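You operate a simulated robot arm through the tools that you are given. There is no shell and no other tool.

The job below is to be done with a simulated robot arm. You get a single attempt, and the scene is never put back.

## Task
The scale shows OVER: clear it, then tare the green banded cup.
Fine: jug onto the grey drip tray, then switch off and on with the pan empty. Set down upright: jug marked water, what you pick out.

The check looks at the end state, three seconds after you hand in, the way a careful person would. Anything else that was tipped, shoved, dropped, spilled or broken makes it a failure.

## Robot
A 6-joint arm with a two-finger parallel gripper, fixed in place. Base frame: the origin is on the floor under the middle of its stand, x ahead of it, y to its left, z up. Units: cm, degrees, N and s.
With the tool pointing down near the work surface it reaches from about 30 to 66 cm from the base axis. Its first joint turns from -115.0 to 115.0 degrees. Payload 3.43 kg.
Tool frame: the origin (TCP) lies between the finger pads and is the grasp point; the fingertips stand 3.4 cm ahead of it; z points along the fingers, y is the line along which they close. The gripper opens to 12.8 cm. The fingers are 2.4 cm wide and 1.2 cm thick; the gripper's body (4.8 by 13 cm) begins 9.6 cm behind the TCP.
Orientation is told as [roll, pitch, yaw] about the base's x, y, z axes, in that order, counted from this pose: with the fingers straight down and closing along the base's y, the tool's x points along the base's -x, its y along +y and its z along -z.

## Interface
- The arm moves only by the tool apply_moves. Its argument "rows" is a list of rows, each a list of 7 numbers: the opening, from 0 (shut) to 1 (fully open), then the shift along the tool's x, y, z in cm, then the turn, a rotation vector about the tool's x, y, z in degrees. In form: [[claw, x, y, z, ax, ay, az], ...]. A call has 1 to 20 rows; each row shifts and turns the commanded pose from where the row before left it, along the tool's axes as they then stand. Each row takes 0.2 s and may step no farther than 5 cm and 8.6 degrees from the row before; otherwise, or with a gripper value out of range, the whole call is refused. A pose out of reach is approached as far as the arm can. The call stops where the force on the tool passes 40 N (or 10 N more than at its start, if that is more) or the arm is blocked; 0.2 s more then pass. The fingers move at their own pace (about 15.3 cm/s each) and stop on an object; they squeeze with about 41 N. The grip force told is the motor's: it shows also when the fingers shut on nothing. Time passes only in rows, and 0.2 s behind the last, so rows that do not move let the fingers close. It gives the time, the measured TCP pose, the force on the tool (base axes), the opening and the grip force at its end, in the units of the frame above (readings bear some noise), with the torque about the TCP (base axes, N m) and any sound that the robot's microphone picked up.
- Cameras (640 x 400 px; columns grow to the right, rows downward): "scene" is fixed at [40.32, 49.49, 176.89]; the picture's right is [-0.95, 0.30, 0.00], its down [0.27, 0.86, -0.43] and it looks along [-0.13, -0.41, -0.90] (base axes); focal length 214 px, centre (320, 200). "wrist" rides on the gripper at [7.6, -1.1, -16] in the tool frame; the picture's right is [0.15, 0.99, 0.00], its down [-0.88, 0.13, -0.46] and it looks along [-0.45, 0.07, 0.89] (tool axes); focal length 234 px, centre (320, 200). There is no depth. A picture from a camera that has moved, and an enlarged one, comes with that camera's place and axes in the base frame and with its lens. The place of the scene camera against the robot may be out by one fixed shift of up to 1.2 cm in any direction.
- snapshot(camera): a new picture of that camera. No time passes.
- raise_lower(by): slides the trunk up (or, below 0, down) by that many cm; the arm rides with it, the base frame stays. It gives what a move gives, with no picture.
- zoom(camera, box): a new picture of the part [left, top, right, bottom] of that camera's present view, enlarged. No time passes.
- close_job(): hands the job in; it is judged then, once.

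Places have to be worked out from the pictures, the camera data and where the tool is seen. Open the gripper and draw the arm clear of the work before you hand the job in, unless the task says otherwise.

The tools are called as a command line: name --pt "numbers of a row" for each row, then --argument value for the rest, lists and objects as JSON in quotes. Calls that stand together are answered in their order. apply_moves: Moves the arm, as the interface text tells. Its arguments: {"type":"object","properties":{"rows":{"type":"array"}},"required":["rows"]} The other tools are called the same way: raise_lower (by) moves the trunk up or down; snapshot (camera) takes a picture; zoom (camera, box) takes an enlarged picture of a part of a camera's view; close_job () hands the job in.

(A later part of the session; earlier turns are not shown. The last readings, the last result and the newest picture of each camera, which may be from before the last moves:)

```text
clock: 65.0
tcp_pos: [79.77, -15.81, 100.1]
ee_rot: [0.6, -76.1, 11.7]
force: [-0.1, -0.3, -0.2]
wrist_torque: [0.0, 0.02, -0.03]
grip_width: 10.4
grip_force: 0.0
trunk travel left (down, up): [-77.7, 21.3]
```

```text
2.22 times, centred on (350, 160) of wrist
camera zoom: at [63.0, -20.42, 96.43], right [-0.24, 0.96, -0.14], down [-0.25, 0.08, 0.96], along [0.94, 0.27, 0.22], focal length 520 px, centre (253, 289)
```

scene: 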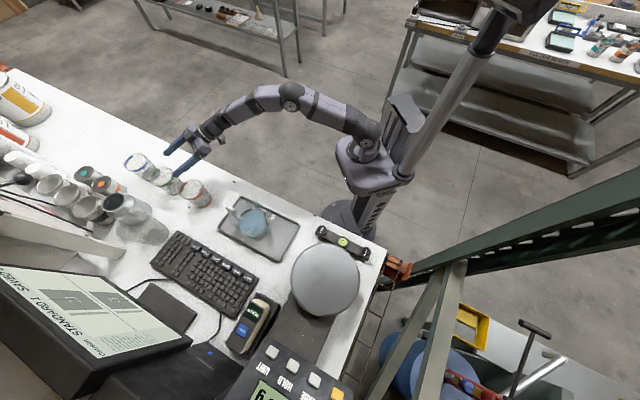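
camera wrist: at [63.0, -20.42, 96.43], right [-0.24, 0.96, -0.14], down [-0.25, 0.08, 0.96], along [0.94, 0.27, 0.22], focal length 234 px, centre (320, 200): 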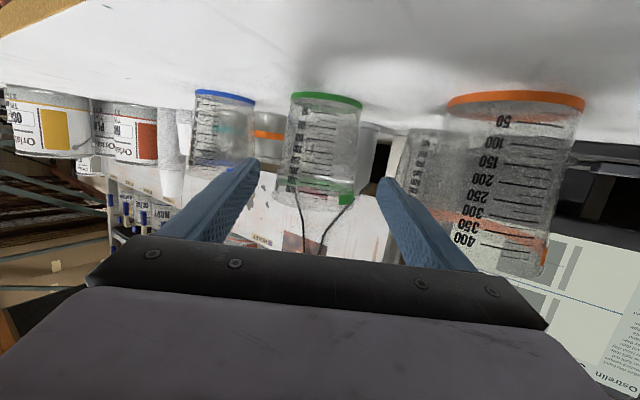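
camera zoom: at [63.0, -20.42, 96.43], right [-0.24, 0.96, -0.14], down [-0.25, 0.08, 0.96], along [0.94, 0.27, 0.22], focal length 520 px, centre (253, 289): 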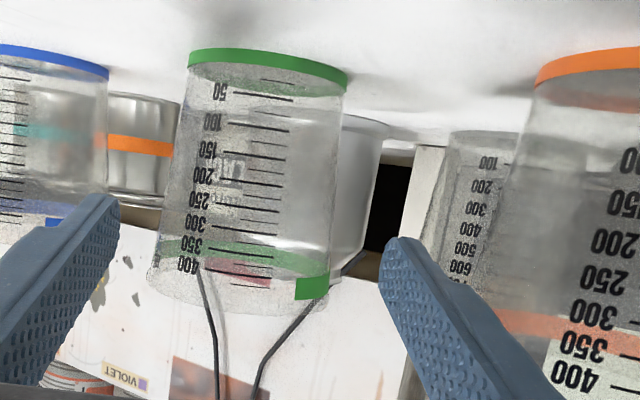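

Lateral error is about −0.15 cm; I correct it and advance 4 cm more, so the tips begin to straddle the cup.

apply_moves --pt "0.8125 -0.24 -0.13 0.97 0 0 0" --pt "0.8125 -0.24 0 0.97 0 0 0" --pt "0.8125 -0.24 0 0.97 0 0 0" --pt "0.8125 -0.24 0 0.97 0 0 0" --pt "0.8125 0 0 0 0 0 0"

snapshot --camera "wrist"

zoom --camera "scene" --box '[110, 120, 250, 220]'

```text
clock: 66.2
tcp_pos: [83.68, -15.1, 99.8]
ee_rot: [0.5, -76.1, 11.7]
force: [-0.3, 1.3, 0.6]
wrist_torque: [0.02, 0.0, 0.03]
grip_width: 10.4
grip_force: 0.1
trunk travel left (down, up): [-77.7, 21.3]
```

```text
taken
camera wrist: at [66.9, -19.66, 96.32], right [-0.24, 0.96, -0.14], down [-0.25, 0.08, 0.96], along [0.94, 0.27, 0.22], focal length 234 px, centre (320, 200)
```

wrist: 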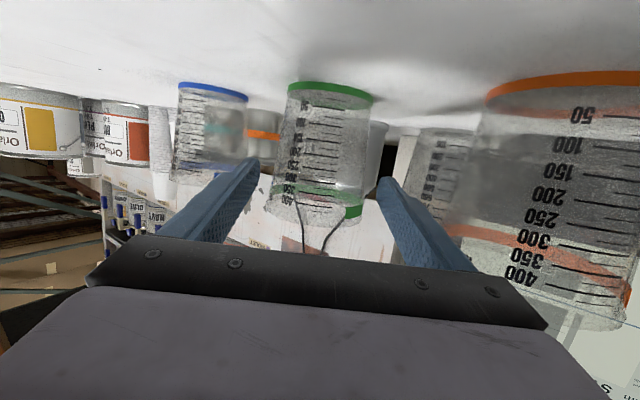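

```text
4.00 times, centred on (180, 170) of scene
camera zoom: at [40.32, 49.49, 176.89], right [-0.95, 0.3, 0.0], down [0.27, 0.86, -0.43], along [-0.13, -0.41, -0.9], focal length 858 px, centre (880, 320)
```

zoom: 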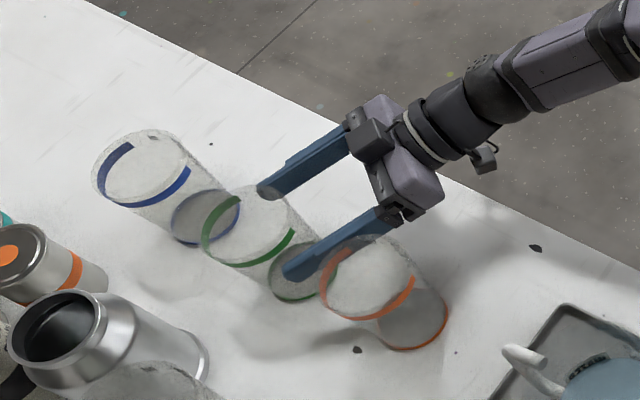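

zoom --camera "wrist" --box '[220, 70, 480, 270]'

```text
2.00 times, centred on (350, 170) of wrist
camera zoom: at [66.9, -19.66, 96.32], right [-0.24, 0.96, -0.14], down [-0.25, 0.08, 0.96], along [0.94, 0.27, 0.22], focal length 468 px, centre (260, 260)
```

zoom: 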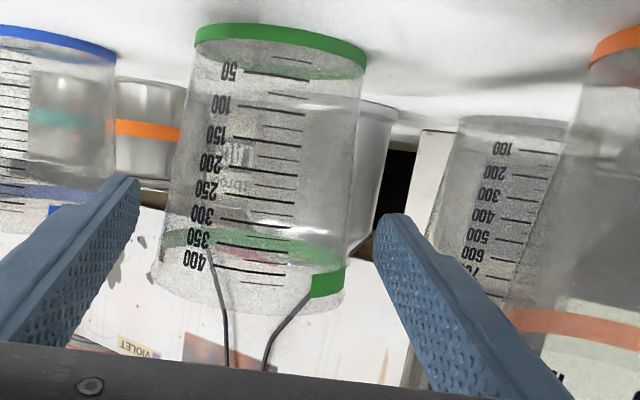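

Centred within 0.1 cm. I advance the last 3.2 cm in small steps.

apply_moves --pt "0.8125 -0.19 0 0.78 0 0 0" --pt "0.8125 -0.19 0 0.78 0 0 0" --pt "0.8125 0 0 0 0 0 0"

apply_moves --pt "0.8125 -0.19 0 0.78 0 0 0" --pt "0.8125 -0.19 0 0.78 0 0 0" --pt "0.8125 0 0 0 0 0 0"

zoom --camera "wrist" --box '[200, 70, 480, 270]'

zoom --camera "scene" --box '[110, 120, 250, 220]'

```text
clock: 67.0
tcp_pos: [85.4, -14.76, 99.92]
ee_rot: [0.5, -76.1, 11.7]
force: [0.4, -0.5, -0.5]
wrist_torque: [-0.02, 0.01, 0.01]
grip_width: 10.4
grip_force: 0.0
trunk travel left (down, up): [-77.7, 21.3]
```

```text
clock: 67.8
tcp_pos: [86.85, -14.48, 99.92]
ee_rot: [0.4, -76.0, 11.7]
force: [-0.3, 0.0, -0.6]
wrist_torque: [-0.01, 0.02, 0.01]
grip_width: 10.37
grip_force: 0.0
trunk travel left (down, up): [-77.7, 21.3]
```

```text
2.00 times, centred on (340, 170) of wrist
camera zoom: at [70.09, -19.03, 96.34], right [-0.24, 0.96, -0.14], down [-0.25, 0.08, 0.96], along [0.94, 0.27, 0.22], focal length 468 px, centre (280, 260)
```

zoom: 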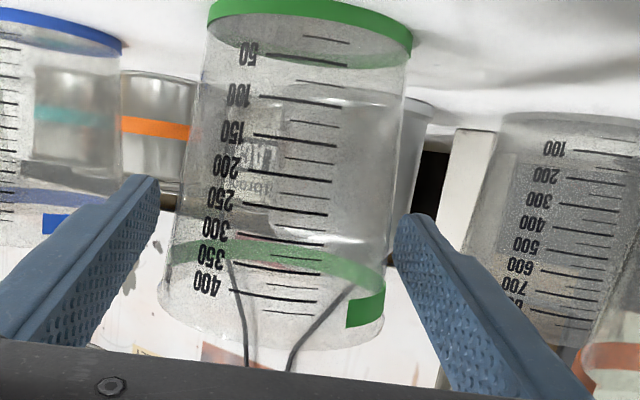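

```text
4.00 times, centred on (180, 170) of scene
camera zoom: at [40.32, 49.49, 176.89], right [-0.95, 0.3, 0.0], down [0.27, 0.86, -0.43], along [-0.13, -0.41, -0.9], focal length 858 px, centre (880, 320)
```

zoom: 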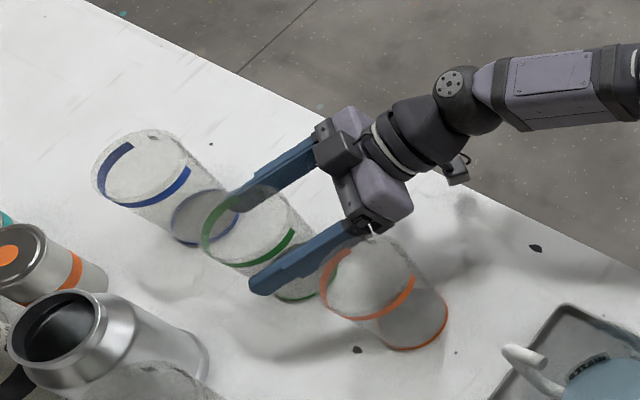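

The fingers straddle the green cup, centred within 0.05 cm. I close them gradually.

apply_moves --pt "0.78 0 0 0 0 0 0" --pt "0.75 0 0 0 0 0 0" --pt "0.73 0 0 0 0 0 0" --pt "0.71 0 0 0 0 0 0" --pt "0.69 0 0 0 0 0 0" --pt "0.67 0 0 0 0 0 0"

zoom --camera "wrist" --box '[200, 70, 480, 270]'

```text
clock: 69.2
tcp_pos: [86.77, -14.37, 99.95]
ee_rot: [0.6, -76.0, 11.8]
force: [-0.3, 0.8, 0.3]
wrist_torque: [0.01, -0.02, 0.0]
grip_width: 8.65
grip_force: 38.6
trunk travel left (down, up): [-77.7, 21.3]
```

```text
2.00 times, centred on (340, 170) of wrist
camera zoom: at [70.09, -19.04, 96.35], right [-0.24, 0.96, -0.14], down [-0.25, 0.08, 0.96], along [0.94, 0.27, 0.22], focal length 468 px, centre (280, 260)
```

zoom: 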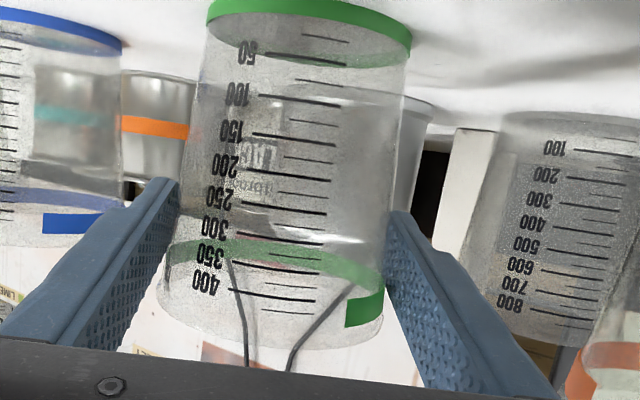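

apply_moves --pt "0.62 0 0 0 0 0 0" --pt "0.55 0 0 0 0 0 0" --pt "0.5 0 0 0 0 0 0"

```text
clock: 70.0
tcp_pos: [86.72, -14.42, 99.98]
ee_rot: [0.5, -76.0, 11.8]
force: [0.5, 0.0, 0.6]
wrist_torque: [-0.01, -0.04, 0.01]
grip_width: 8.62
grip_force: 41.6
trunk travel left (down, up): [-77.7, 21.3]
```

The cup is firmly gripped at 8.6 cm. I lift it straight up with the trunk, 2 cm first, to see the load.

raise_lower --by 2

snapshot --camera "wrist"

zoom --camera "scene" --box '[110, 120, 250, 220]'

```text
clock: 70.7
tcp_pos: [86.83, -14.53, 101.88]
ee_rot: [0.4, -76.0, 11.7]
force: [0.7, 0.4, 0.0]
wrist_torque: [0.02, 0.01, 0.02]
grip_width: 8.6
grip_force: 40.8
trunk travel left (down, up): [-79.7, 19.3]
```

```text
taken
camera wrist: at [70.11, -19.05, 98.33], right [-0.24, 0.96, -0.14], down [-0.25, 0.08, 0.96], along [0.94, 0.27, 0.22], focal length 234 px, centre (320, 200)
```

wrist: 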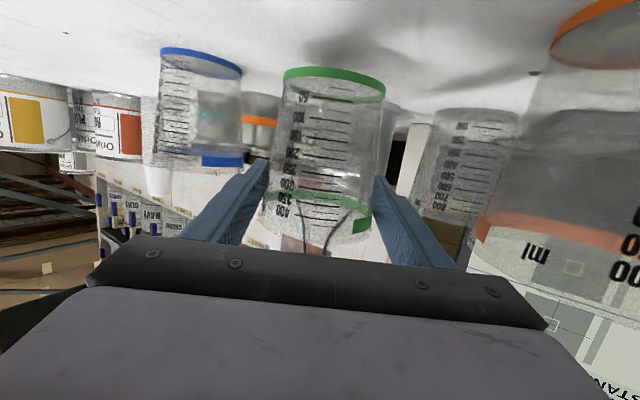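

```text
4.00 times, centred on (180, 170) of scene
camera zoom: at [40.32, 49.49, 176.89], right [-0.95, 0.3, 0.0], down [0.27, 0.86, -0.43], along [-0.13, -0.41, -0.9], focal length 858 px, centre (880, 320)
```

zoom: 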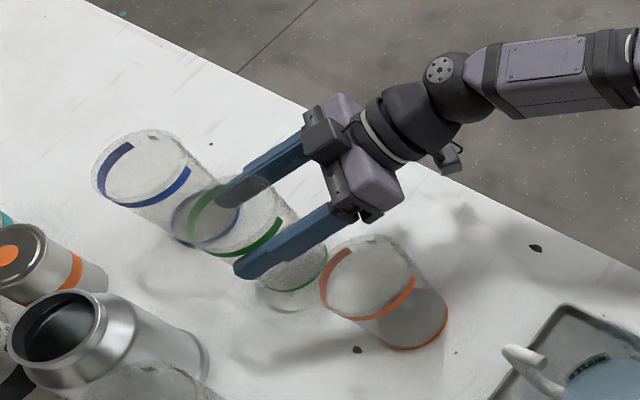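

The cup is up and hangs steady in the grip. I raise the trunk a further 17 cm to bring it clear above everything.

raise_lower --by 17

snapshot --camera "wrist"

snapshot --camera "scene"

```text
clock: 72.6
tcp_pos: [86.81, -14.39, 118.99]
ee_rot: [0.5, -76.0, 11.8]
force: [-0.2, 0.3, 0.1]
wrist_torque: [-0.07, -0.01, -0.05]
grip_width: 8.63
grip_force: 41.4
trunk travel left (down, up): [-96.7, 2.3]
```

```text
taken
camera wrist: at [70.11, -19.04, 115.33], right [-0.24, 0.96, -0.14], down [-0.25, 0.08, 0.96], along [0.94, 0.27, 0.22], focal length 234 px, centre (320, 200)
```

wrist: 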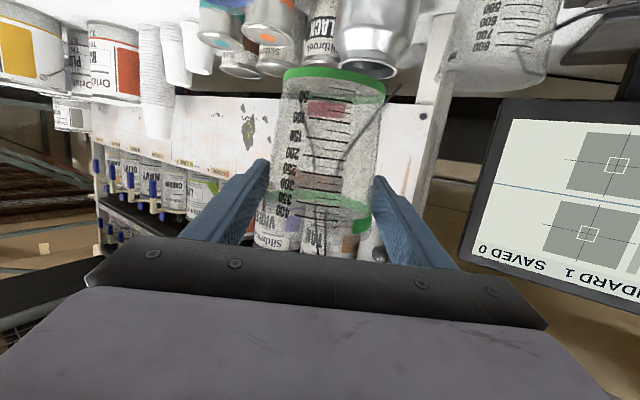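

```text
taken
```

scene: 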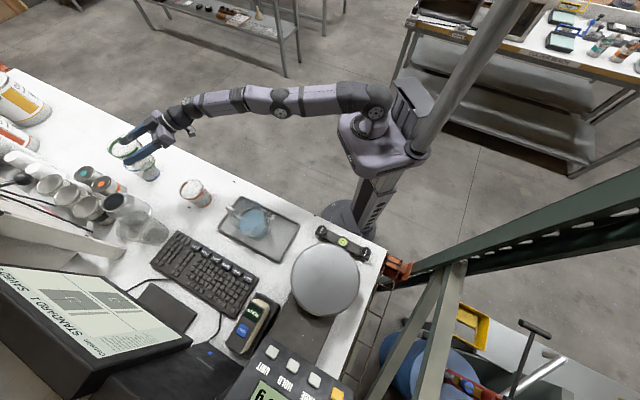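

The green cup is held upright, all else stands. I retract toward the robot and rise to about z 127, keeping the tilt so the cup stays upright.

apply_moves --pt "0.5 -0.15 0 -1.07 0 0 0" --pt "0.5 -0.3 0 -2.13 0 0 0" --pt "0.5 -0.5 0 -3.2 0 0 0" --pt "0.5 -0.58 0 -3.8 0 0 0" --pt "0.5 -0.58 0 -3.8 0 0 0" --pt "0.5 -0.58 0 -3.8 0 0 0" --pt "0.5 -0.3 0 -2.13 0 0 0" --pt "0.5 -0.15 0 -1.07 0 0 0" --pt "0.5 -2.0 0 -0.5 0 0 0" --pt "0.5 -2.0 0 -0.5 0 0 0" --pt "0.5 0 0 0 0 0 0"

snapshot --camera "wrist"

snapshot --camera "scene"

```text
clock: 75.0
tcp_pos: [67.49, -18.6, 131.09]
ee_rot: [0.5, -76.0, 11.7]
force: [0.1, 0.1, -0.6]
wrist_torque: [0.02, 0.0, 0.04]
grip_width: 8.6
grip_force: 41.2
trunk travel left (down, up): [-96.7, 2.3]
```

```text
taken
camera wrist: at [50.78, -23.25, 127.51], right [-0.24, 0.96, -0.14], down [-0.25, 0.08, 0.96], along [0.94, 0.27, 0.22], focal length 234 px, centre (320, 200)
```

wrist: 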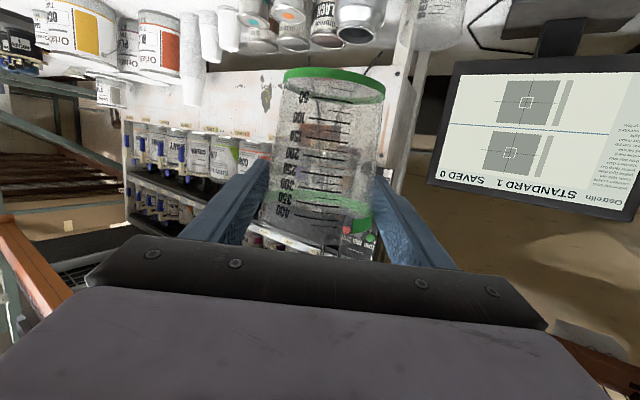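

```text
taken
```

scene: 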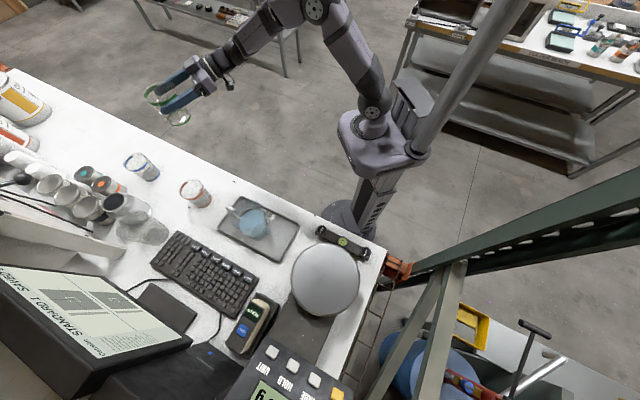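

The cup is high and upright. I carry it in one smooth sweep to near the pan, turning the tool about the vertical to yaw 97° so the arm stays in a comfortable reach.

apply_moves --pt "0.5 0.11 1.521 -0.44 -2.043 0 -0.51" --pt "0.5 0.168 2.69 -0.674 -3.575 0 -0.892" --pt "0.5 0.18 3.899 -0.722 -5.107 0 -1.274" --pt "0.5 0.093 3.95 -0.372 -5.107 0 -1.274" --pt "0.5 0.005 3.969 -0.019 -5.107 0 -1.274" --pt "0.5 -0.084 3.954 0.335 -5.107 0 -1.274" --pt "0.5 -0.171 3.906 0.685 -5.107 0 -1.274" --pt "0.5 -0.257 3.824 1.03 -5.107 0 -1.274" --pt "0.5 -0.341 3.711 1.366 -5.107 0 -1.274" --pt "0.5 0 0 0 0 0 0"

snapshot --camera "scene"

snapshot --camera "wrist"

```text
clock: 77.2
tcp_pos: [52.11, 9.37, 131.25]
ee_rot: [0.4, -76.1, 54.6]
force: [0.8, -0.7, 0.0]
wrist_torque: [0.02, -0.03, 0.04]
grip_width: 8.62
grip_force: 41.2
trunk travel left (down, up): [-96.7, 2.3]
```

```text
taken
```

scene: 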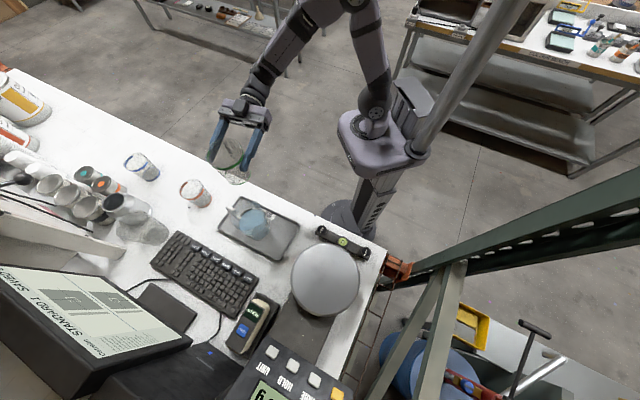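

```text
taken
camera wrist: at [42.97, -5.19, 127.68], right [-0.83, 0.54, -0.14], down [-0.24, -0.12, 0.96], along [0.5, 0.83, 0.22], focal length 234 px, centre (320, 200)
```

wrist: 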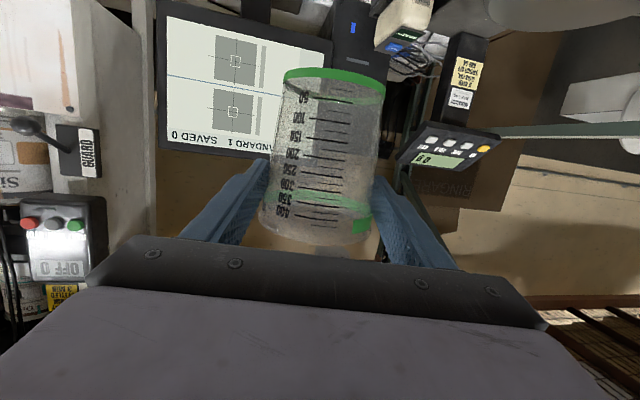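

Half way, all fine, and the scale still reads 0 g. I continue the sweep to just in front of the pan.

apply_moves --pt "0.5 -0.25 2.0 0.9 -3.0 0 -0.75" --pt "0.5 -0.422 3.566 1.691 -5.107 0 -1.274" --pt "0.5 -0.499 3.391 2.001 -5.107 0 -1.274" --pt "0.5 -0.573 3.187 2.295 -5.107 0 -1.274" --pt "0.5 -0.641 2.957 2.569 -5.107 0 -1.274" --pt "0.5 -0.704 2.701 2.821 -5.107 0 -1.274" --pt "0.5 -0.761 2.423 3.049 -5.107 0 -1.274" --pt "0.5 -0.6 1.5 2.4 -4.0 0 -1.0" --pt "0.5 -0.353 0.631 1.413 -2.04 0 -0.51" --pt "0.5 0 0 0 0 0 0"

snapshot --camera "scene"

snapshot --camera "wrist"

```text
clock: 79.4
tcp_pos: [36.26, 35.66, 131.18]
ee_rot: [-0.1, -76.2, 95.9]
force: [0.5, 0.2, 0.2]
wrist_torque: [0.0, -0.01, 0.05]
grip_width: 8.6
grip_force: 40.8
trunk travel left (down, up): [-96.7, 2.3]
```

```text
taken
```

scene: 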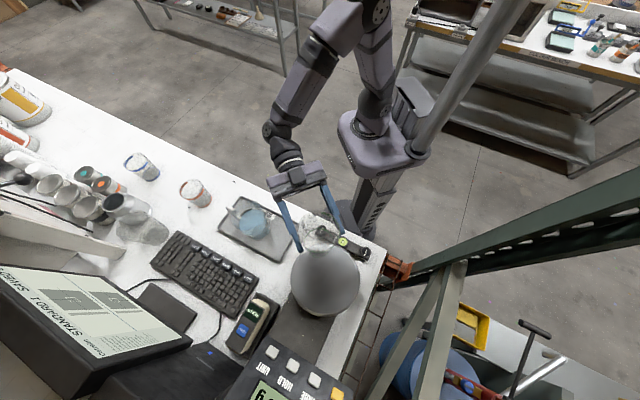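

```text
taken
camera wrist: at [39.13, 18.72, 127.6], right [-0.98, -0.14, -0.14], down [-0.11, -0.24, 0.96], along [-0.17, 0.96, 0.22], focal length 234 px, centre (320, 200)
```

wrist: 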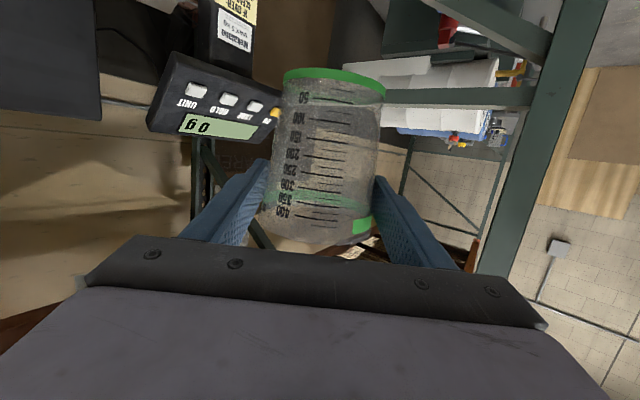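

The cup hangs in front of the pan at z 131. I move it over the pan's middle, about (35.6, 44.0), then look before lowering.

apply_moves --pt "0.5 -0.3 -0.05 1.2 0 0 0" --pt "0.5 -0.5 -0.06 2.0 0 0 0" --pt "0.5 -0.5 -0.06 2.0 0 0 0" --pt "0.5 -0.27 -0.04 1.18 0 0 0" --pt "0.5 0.97 0 0.24 0 0 0" --pt "0.5 1.94 0 0.48 0 0 0" --pt "0.5 1.94 0 0.48 0 0 0" --pt "0.5 1.94 0 0.48 0 0 0" --pt "0.5 1.94 0 0.48 0 0 0" --pt "0.5 0.97 0 0.24 0 0 0" --pt "0.5 0 0 0 0 0 0"

snapshot --camera "scene"

snapshot --camera "wrist"

zoom --camera "scene" --box '[270, 190, 400, 320]'

```text
clock: 81.8
tcp_pos: [35.89, 42.28, 121.34]
ee_rot: [-0.1, -76.2, 95.8]
force: [-0.3, -0.1, -0.8]
wrist_torque: [-0.04, 0.0, 0.04]
grip_width: 8.62
grip_force: 41.2
trunk travel left (down, up): [-96.7, 2.3]
```

```text
taken
```

scene: 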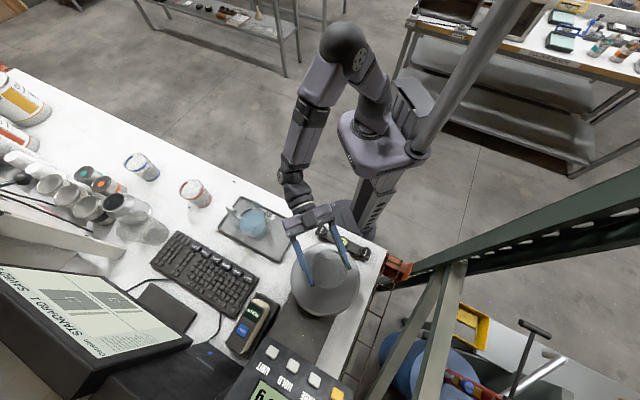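

```text
taken
camera wrist: at [38.73, 25.24, 117.68], right [-0.98, -0.13, -0.14], down [-0.11, -0.24, 0.96], along [-0.16, 0.96, 0.22], focal length 234 px, centre (320, 200)
```

wrist: 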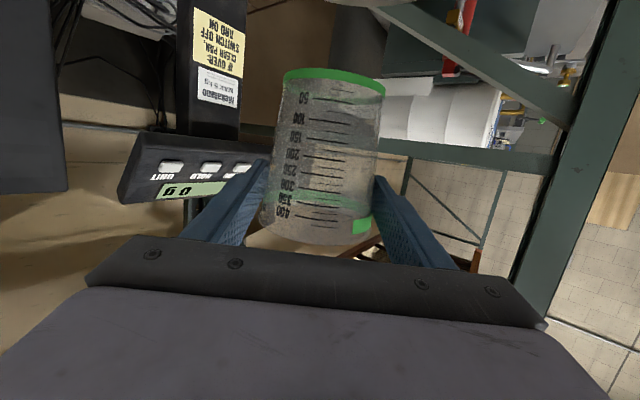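

```text
3.08 times, centred on (335, 255) of scene
camera zoom: at [40.32, 49.49, 176.89], right [-0.95, 0.3, 0.0], down [0.27, 0.86, -0.43], along [-0.13, -0.41, -0.9], focal length 660 px, centre (274, 31)
```

zoom: 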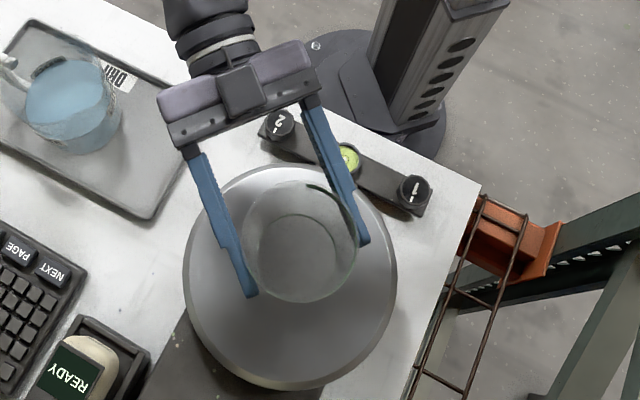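

The cup is over the pan; before lowering I zoom to check it is upright in the grip and centred.

zoom --camera "scene" --box '[295, 215, 375, 295]'

zoom --camera "wrist" --box '[220, 50, 440, 270]'

```text
5.00 times, centred on (335, 255) of scene
camera zoom: at [40.32, 49.49, 176.89], right [-0.95, 0.3, 0.0], down [0.27, 0.86, -0.43], along [-0.13, -0.41, -0.9], focal length 1072 px, centre (245, -75)
```

zoom: 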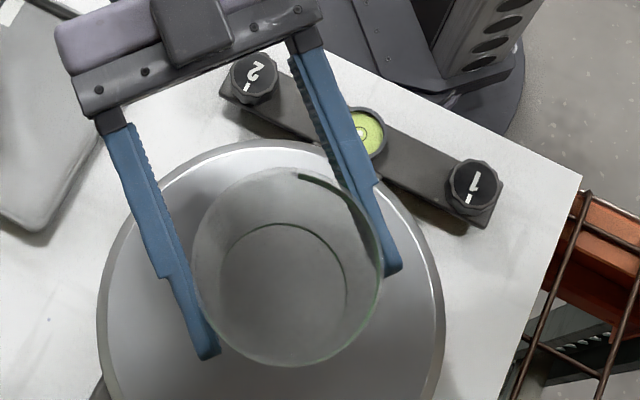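

```text
1.82 times, centred on (330, 160) of wrist
camera zoom: at [38.73, 25.24, 117.68], right [-0.98, -0.13, -0.14], down [-0.11, -0.24, 0.96], along [-0.16, 0.96, 0.22], focal length 426 px, centre (302, 273)
```

zoom: 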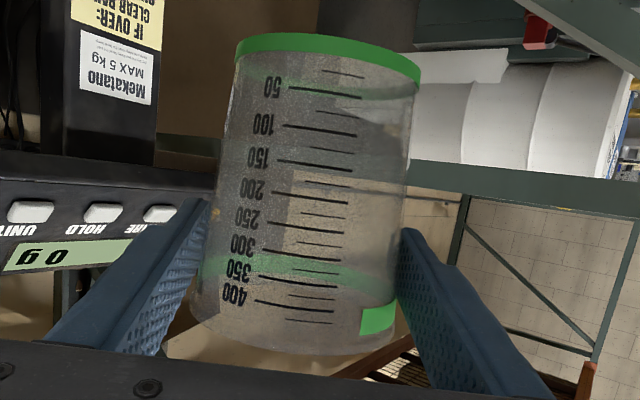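

zoom --camera "scene" --box '[315, 230, 350, 270]'

```text
10.00 times, centred on (332, 250) of scene
camera zoom: at [40.32, 49.49, 176.89], right [-0.95, 0.3, 0.0], down [0.27, 0.86, -0.43], along [-0.13, -0.41, -0.9], focal length 2145 px, centre (195, -300)
```

zoom: 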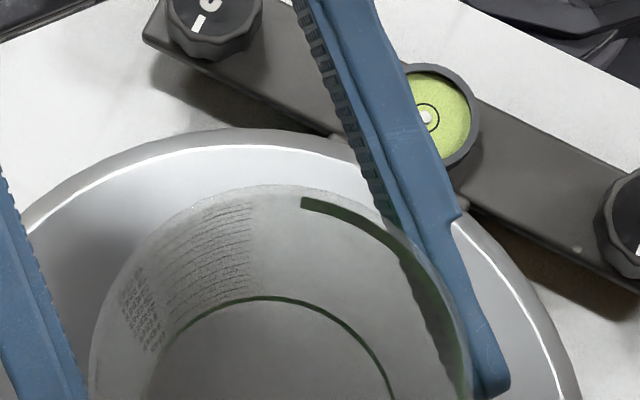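

zoom --camera "scene" --box '[310, 250, 350, 295]'

```text
8.89 times, centred on (330, 272) of scene
camera zoom: at [40.32, 49.49, 176.89], right [-0.95, 0.3, 0.0], down [0.27, 0.86, -0.43], along [-0.13, -0.41, -0.9], focal length 1906 px, centre (231, -444)
```

zoom: 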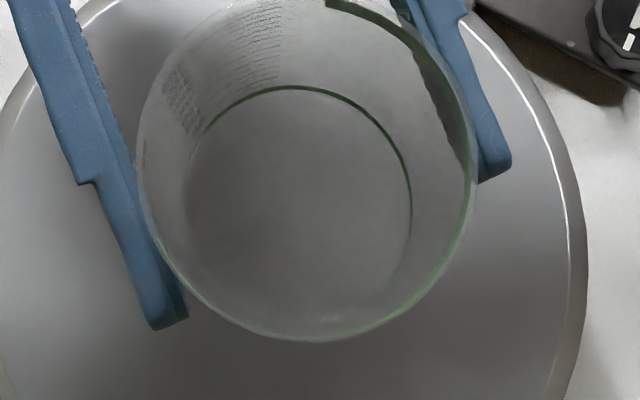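

On closer zoom the cup is upright and will land within about 0.5 cm of the pan's centre. I lower it 7.5 cm smoothly, then approach the pan in small steps.

apply_moves --pt "0.5 0.49 0 0.12 0 0 0" --pt "0.5 0.97 0 0.24 0 0 0" --pt "0.5 1.46 0 0.36 0 0 0" --pt "0.5 1.46 0 0.36 0 0 0" --pt "0.5 1.46 0 0.36 0 0 0" --pt "0.5 0.97 0 0.24 0 0 0" --pt "0.5 0.49 0 0.12 0 0 0" --pt "0.5 0 0 0 0 0 0"

snapshot --camera "wrist"

zoom --camera "scene" --box '[270, 210, 390, 330]'

```text
clock: 83.6
tcp_pos: [35.67, 42.15, 113.78]
ee_rot: [-0.1, -76.2, 95.8]
force: [0.6, 0.8, 0.2]
wrist_torque: [0.01, -0.02, -0.01]
grip_width: 8.6
grip_force: 40.4
trunk travel left (down, up): [-96.7, 2.3]
```

```text
taken
camera wrist: at [38.57, 25.2, 110.11], right [-0.98, -0.14, -0.14], down [-0.11, -0.24, 0.96], along [-0.16, 0.96, 0.22], focal length 234 px, centre (320, 200)
```

wrist: 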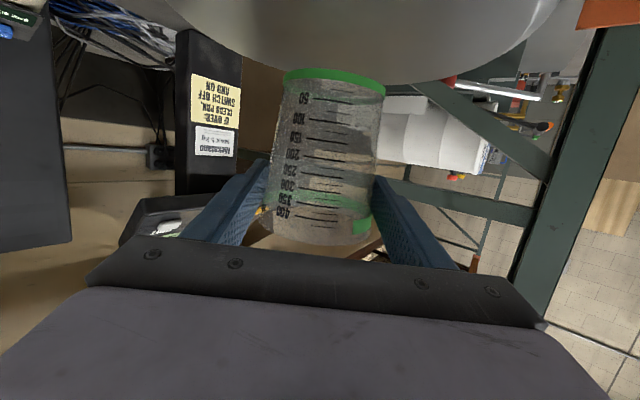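

```text
3.33 times, centred on (330, 270) of scene
camera zoom: at [40.32, 49.49, 176.89], right [-0.95, 0.3, 0.0], down [0.27, 0.86, -0.43], along [-0.13, -0.41, -0.9], focal length 715 px, centre (287, -33)
```

zoom: 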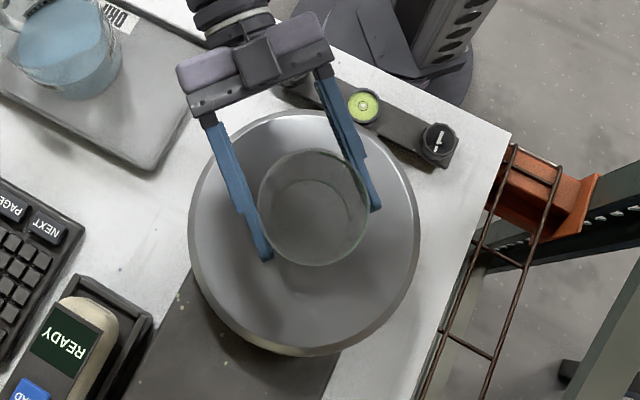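

apply_moves --pt "0.5 -0.19 0 0.78 0 0 0" --pt "0.5 0.49 0 0.12 0 0 0" --pt "0.5 0.49 0 0.12 0 0 0" --pt "0.5 0 0 0 0 0 0"

zoom --camera "wrist" --box '[180, 40, 480, 260]'

zoom --camera "scene" --box '[230, 340, 350, 400]'

```text
clock: 84.6
tcp_pos: [35.68, 42.85, 112.75]
ee_rot: [0.0, -76.2, 95.8]
force: [-0.2, -0.7, -0.7]
wrist_torque: [0.01, -0.01, -0.03]
grip_width: 8.6
grip_force: 41.3
trunk travel left (down, up): [-96.7, 2.3]
```

```text
1.82 times, centred on (330, 150) of wrist
camera zoom: at [38.55, 25.98, 109.12], right [-0.98, -0.13, -0.14], down [-0.11, -0.24, 0.96], along [-0.16, 0.96, 0.22], focal length 426 px, centre (302, 291)
```

zoom: 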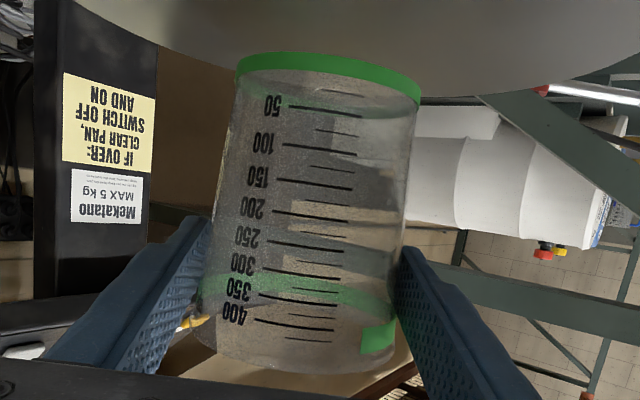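

```text
5.33 times, centred on (290, 370) of scene
camera zoom: at [40.32, 49.49, 176.89], right [-0.95, 0.3, 0.0], down [0.27, 0.86, -0.43], along [-0.13, -0.41, -0.9], focal length 1144 px, centre (480, -707)
```

zoom: 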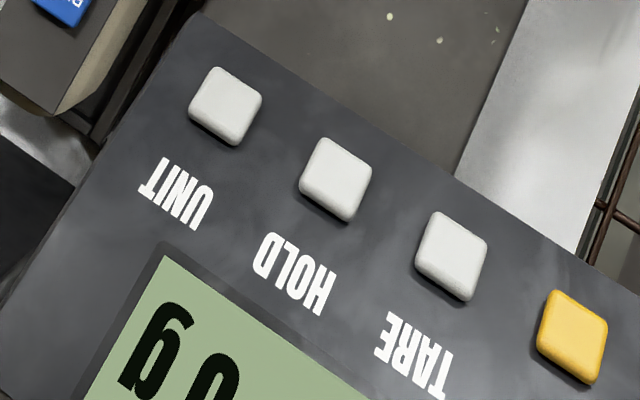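

The scale's display can be read from the scene camera ("0 g" still, no contact). I lower in small steps, checking force and display.

apply_moves --pt "0.5 0.29 0 0.07 0 0 0" --pt "0.5 0.29 0 0.07 0 0 0" --pt "0.5 0 0 0 0 0 0"

zoom --camera "scene" --box '[230, 340, 350, 400]'

```text
clock: 85.4
tcp_pos: [35.64, 42.99, 112.1]
ee_rot: [-0.1, -76.2, 95.9]
force: [0.4, -1.0, -0.1]
wrist_torque: [0.0, -0.01, 0.01]
grip_width: 8.6
grip_force: 41.1
trunk travel left (down, up): [-96.7, 2.3]
```

```text
5.33 times, centred on (290, 370) of scene
camera zoom: at [40.32, 49.49, 176.89], right [-0.95, 0.3, 0.0], down [0.27, 0.86, -0.43], along [-0.13, -0.41, -0.9], focal length 1144 px, centre (480, -707)
```

zoom: 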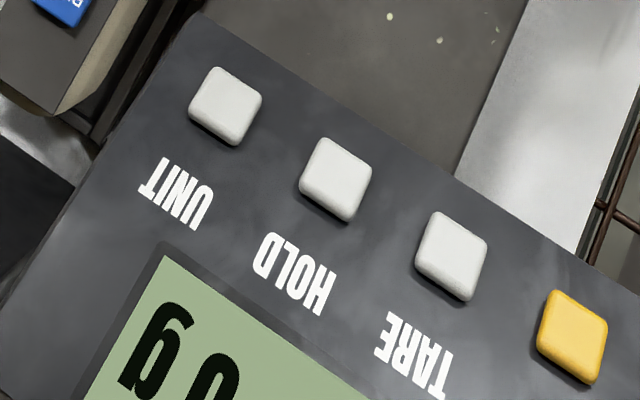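

Still no contact; a further 0.2 cm at a time.

apply_moves --pt "0.5 0.194 0 0.048 0 0 0" --pt "0.5 0 0 0 0 0 0"

zoom --camera "scene" --box '[230, 340, 350, 400]'

apply_moves --pt "0.5 0.194 0 0.048 0 0 0" --pt "0.5 0 0 0 0 0 0"

zoom --camera "scene" --box '[230, 340, 350, 400]'

```text
clock: 86.0
tcp_pos: [35.71, 42.92, 112.0]
ee_rot: [0.0, -76.2, 95.8]
force: [0.6, 0.0, -0.8]
wrist_torque: [0.02, 0.01, 0.0]
grip_width: 8.57
grip_force: 41.5
trunk travel left (down, up): [-96.7, 2.3]
```

```text
5.33 times, centred on (290, 370) of scene
camera zoom: at [40.32, 49.49, 176.89], right [-0.95, 0.3, 0.0], down [0.27, 0.86, -0.43], along [-0.13, -0.41, -0.9], focal length 1144 px, centre (480, -707)
```

zoom: 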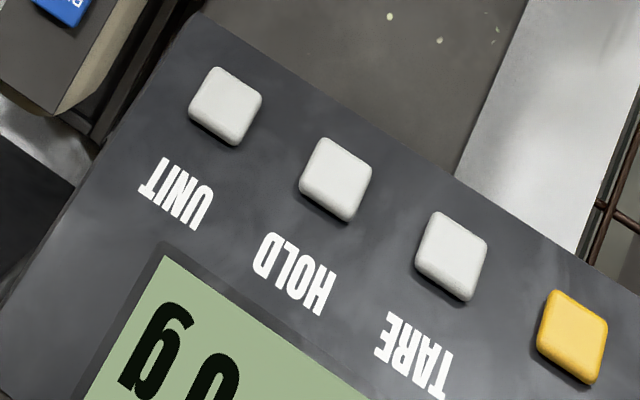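

```text
clock: 86.6
tcp_pos: [35.63, 42.77, 111.85]
ee_rot: [0.0, -76.2, 95.8]
force: [1.2, 0.1, -0.7]
wrist_torque: [-0.01, 0.01, 0.01]
grip_width: 8.57
grip_force: 40.9
trunk travel left (down, up): [-96.7, 2.3]
```

```text
5.33 times, centred on (290, 370) of scene
camera zoom: at [40.32, 49.49, 176.89], right [-0.95, 0.3, 0.0], down [0.27, 0.86, -0.43], along [-0.13, -0.41, -0.9], focal length 1144 px, centre (480, -707)
```

zoom: 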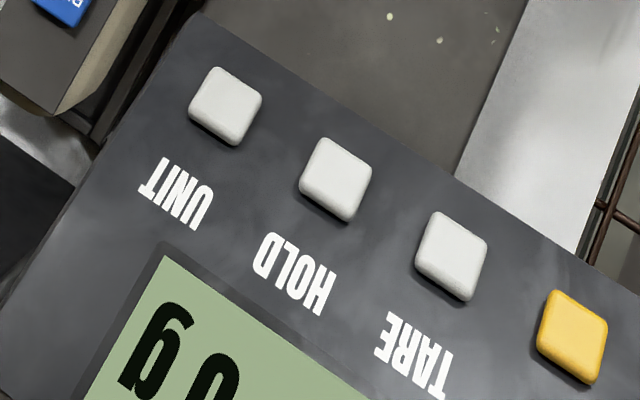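

apply_moves --pt "0.5 0.146 0 0.036 0 0 0" --pt "0.5 0 0 0 0 0 0"

zoom --camera "scene" --box '[230, 340, 350, 400]'

zoom --camera "wrist" --box '[220, 40, 440, 180]'

```text
clock: 87.2
tcp_pos: [35.8, 43.02, 111.68]
ee_rot: [-0.1, -76.0, 95.8]
force: [0.8, 0.2, 0.1]
wrist_torque: [0.03, 0.01, 0.0]
grip_width: 8.56
grip_force: 41.4
trunk travel left (down, up): [-96.7, 2.3]
```

```text
5.33 times, centred on (290, 370) of scene
camera zoom: at [40.32, 49.49, 176.89], right [-0.95, 0.3, 0.0], down [0.27, 0.86, -0.43], along [-0.13, -0.41, -0.9], focal length 1144 px, centre (480, -707)
```

zoom: 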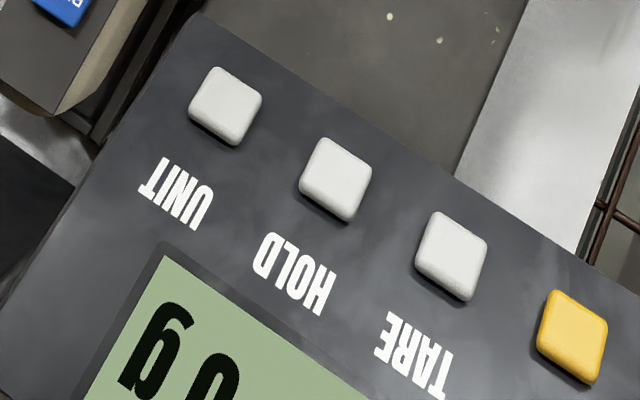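

```text
2.86 times, centred on (330, 110) of wrist
camera zoom: at [38.5, 26.0, 108.04], right [-0.98, -0.13, -0.14], down [-0.11, -0.24, 0.96], along [-0.16, 0.96, 0.22], focal length 669 px, centre (291, 457)
```

zoom: 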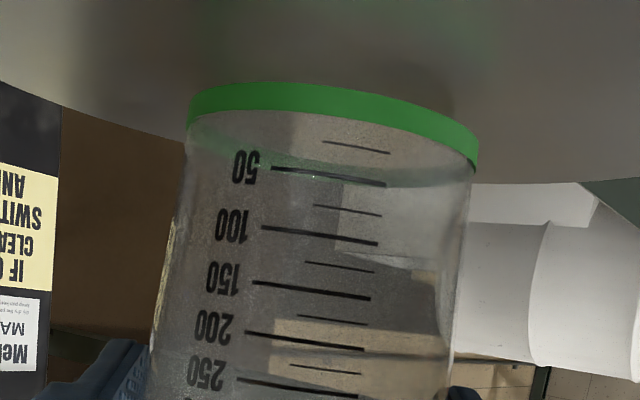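

apply_moves --pt "0.5 0.146 0 0.036 0 0 0" --pt "0.5 0 0 0 0 0 0"

zoom --camera "scene" --box '[230, 340, 350, 400]'

apply_moves --pt "0.5 0.146 0 0.036 0 0 0" --pt "0.5 0 0 0 0 0 0"

zoom --camera "scene" --box '[230, 340, 350, 400]'

```text
clock: 87.8
tcp_pos: [35.6, 42.88, 111.47]
ee_rot: [0.1, -76.1, 95.8]
force: [-0.1, 0.6, -0.6]
wrist_torque: [0.0, -0.03, 0.03]
grip_width: 8.61
grip_force: 41.2
trunk travel left (down, up): [-96.7, 2.3]
```

```text
5.33 times, centred on (290, 370) of scene
camera zoom: at [40.32, 49.49, 176.89], right [-0.95, 0.3, 0.0], down [0.27, 0.86, -0.43], along [-0.13, -0.41, -0.9], focal length 1144 px, centre (480, -707)
```

zoom: 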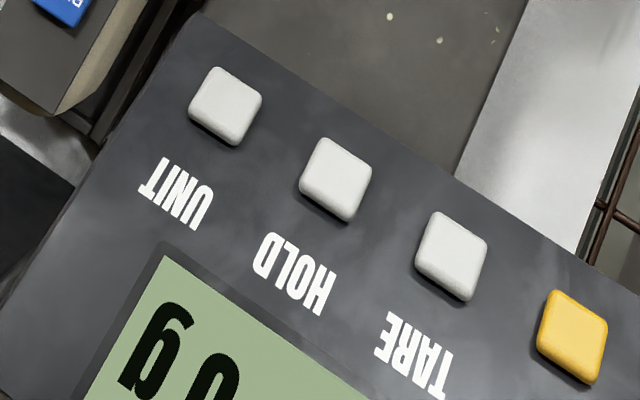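

```text
clock: 88.4
tcp_pos: [35.64, 42.96, 111.33]
ee_rot: [0.0, -76.2, 95.8]
force: [-0.6, 0.1, 0.0]
wrist_torque: [0.02, 0.0, 0.0]
grip_width: 8.6
grip_force: 40.9
trunk travel left (down, up): [-96.7, 2.3]
```

```text
5.33 times, centred on (290, 370) of scene
camera zoom: at [40.32, 49.49, 176.89], right [-0.95, 0.3, 0.0], down [0.27, 0.86, -0.43], along [-0.13, -0.41, -0.9], focal length 1144 px, centre (480, -707)
```

zoom: 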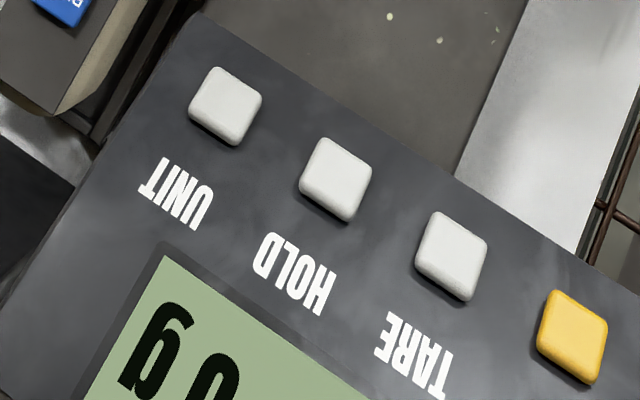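

apply_moves --pt "0.5 0.146 0 0.036 0 0 0" --pt "0.5 0 0 0 0 0 0"

zoom --camera "scene" --box '[230, 370, 300, 400]'

apply_moves --pt "0.5 0.146 0 0.036 0 0 0" --pt "0.5 0 0 0 0 0 0"

zoom --camera "scene" --box '[230, 370, 300, 400]'

zoom --camera "wrist" --box '[220, 40, 440, 180]'

```text
clock: 89.0
tcp_pos: [35.73, 42.94, 111.33]
ee_rot: [-0.1, -76.0, 95.8]
force: [1.0, 0.0, -0.6]
wrist_torque: [-0.01, 0.02, 0.01]
grip_width: 8.59
grip_force: 41.2
trunk travel left (down, up): [-96.7, 2.3]
```

```text
9.14 times, centred on (265, 385) of scene
camera zoom: at [40.32, 49.49, 176.89], right [-0.95, 0.3, 0.0], down [0.27, 0.86, -0.43], along [-0.13, -0.41, -0.9], focal length 1961 px, centre (823, -1491)
```

zoom: 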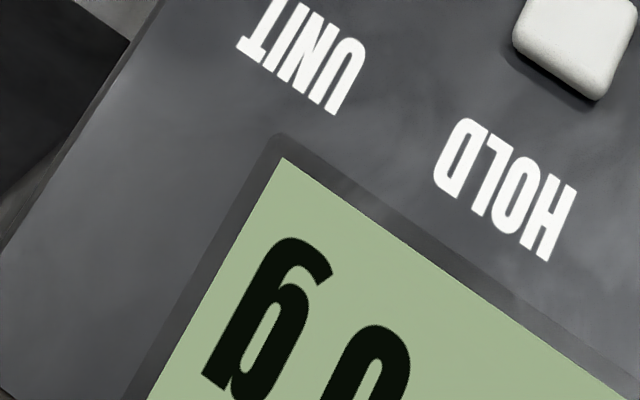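

```text
clock: 89.6
tcp_pos: [35.68, 42.86, 110.95]
ee_rot: [-0.1, -76.1, 95.8]
force: [0.3, -0.4, 0.1]
wrist_torque: [0.01, 0.0, -0.02]
grip_width: 8.58
grip_force: 41.5
trunk travel left (down, up): [-96.7, 2.3]
```

```text
9.14 times, centred on (265, 385) of scene
camera zoom: at [40.32, 49.49, 176.89], right [-0.95, 0.3, 0.0], down [0.27, 0.86, -0.43], along [-0.13, -0.41, -0.9], focal length 1961 px, centre (823, -1491)
```

zoom: 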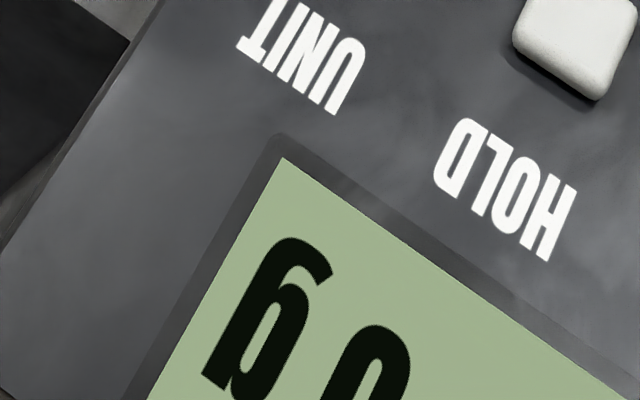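

```text
2.86 times, centred on (330, 110) of wrist
camera zoom: at [38.55, 25.99, 107.43], right [-0.98, -0.13, -0.14], down [-0.11, -0.24, 0.96], along [-0.16, 0.96, 0.22], focal length 669 px, centre (291, 457)
```

zoom: 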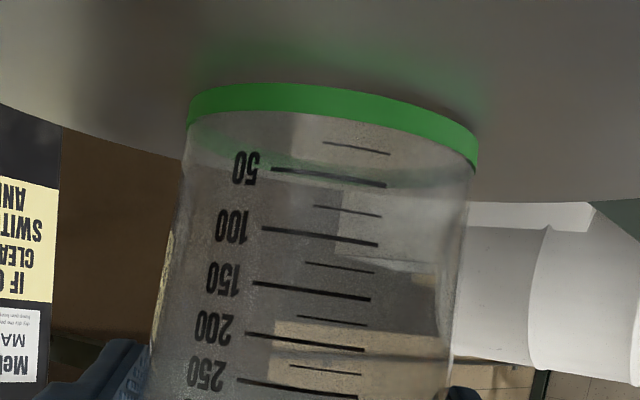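

The pan now mirrors the green ring; the reflection suggests about 0.5 cm still to go. I lower 0.3 cm, then 0.1 cm steps.

apply_moves --pt "0.5 0.146 0 0.036 0 0 0" --pt "0.5 0.146 0 0.036 0 0 0" --pt "0.5 0 0 0 0 0 0"

zoom --camera "wrist" --box '[220, 40, 440, 180]'

zoom --camera "scene" --box '[230, 370, 300, 400]'

```text
clock: 90.4
tcp_pos: [35.71, 42.86, 110.88]
ee_rot: [-0.2, -76.1, 96.0]
force: [0.2, 0.8, 2.3]
wrist_torque: [-0.08, 0.0, 0.02]
grip_width: 8.59
grip_force: 41.4
trunk travel left (down, up): [-96.7, 2.3]
```

```text
2.86 times, centred on (330, 110) of wrist
camera zoom: at [38.56, 25.99, 107.17], right [-0.98, -0.13, -0.14], down [-0.11, -0.24, 0.96], along [-0.16, 0.96, 0.23], focal length 669 px, centre (291, 457)
```

zoom: 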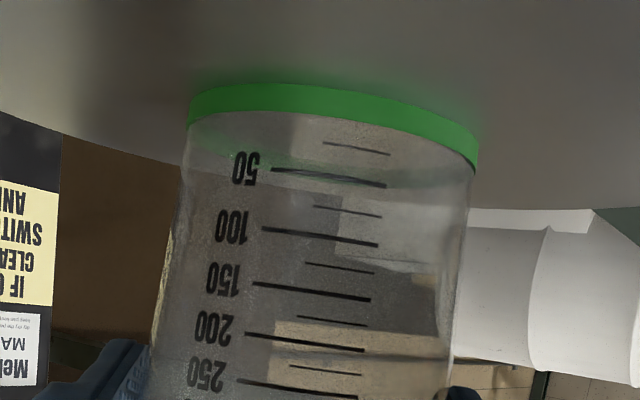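

```text
9.14 times, centred on (265, 385) of scene
camera zoom: at [40.32, 49.49, 176.89], right [-0.95, 0.3, 0.0], down [0.27, 0.86, -0.43], along [-0.13, -0.41, -0.9], focal length 1961 px, centre (823, -1491)
```

zoom: 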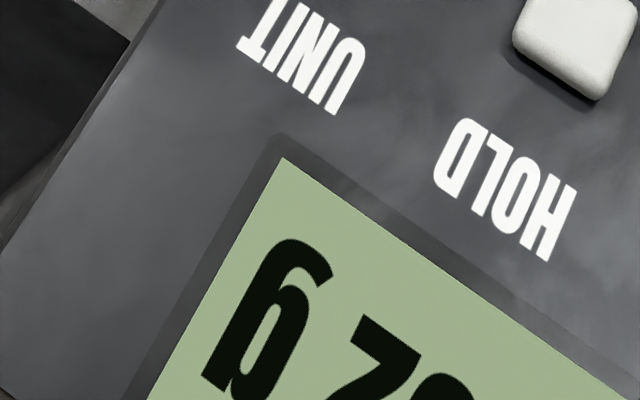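

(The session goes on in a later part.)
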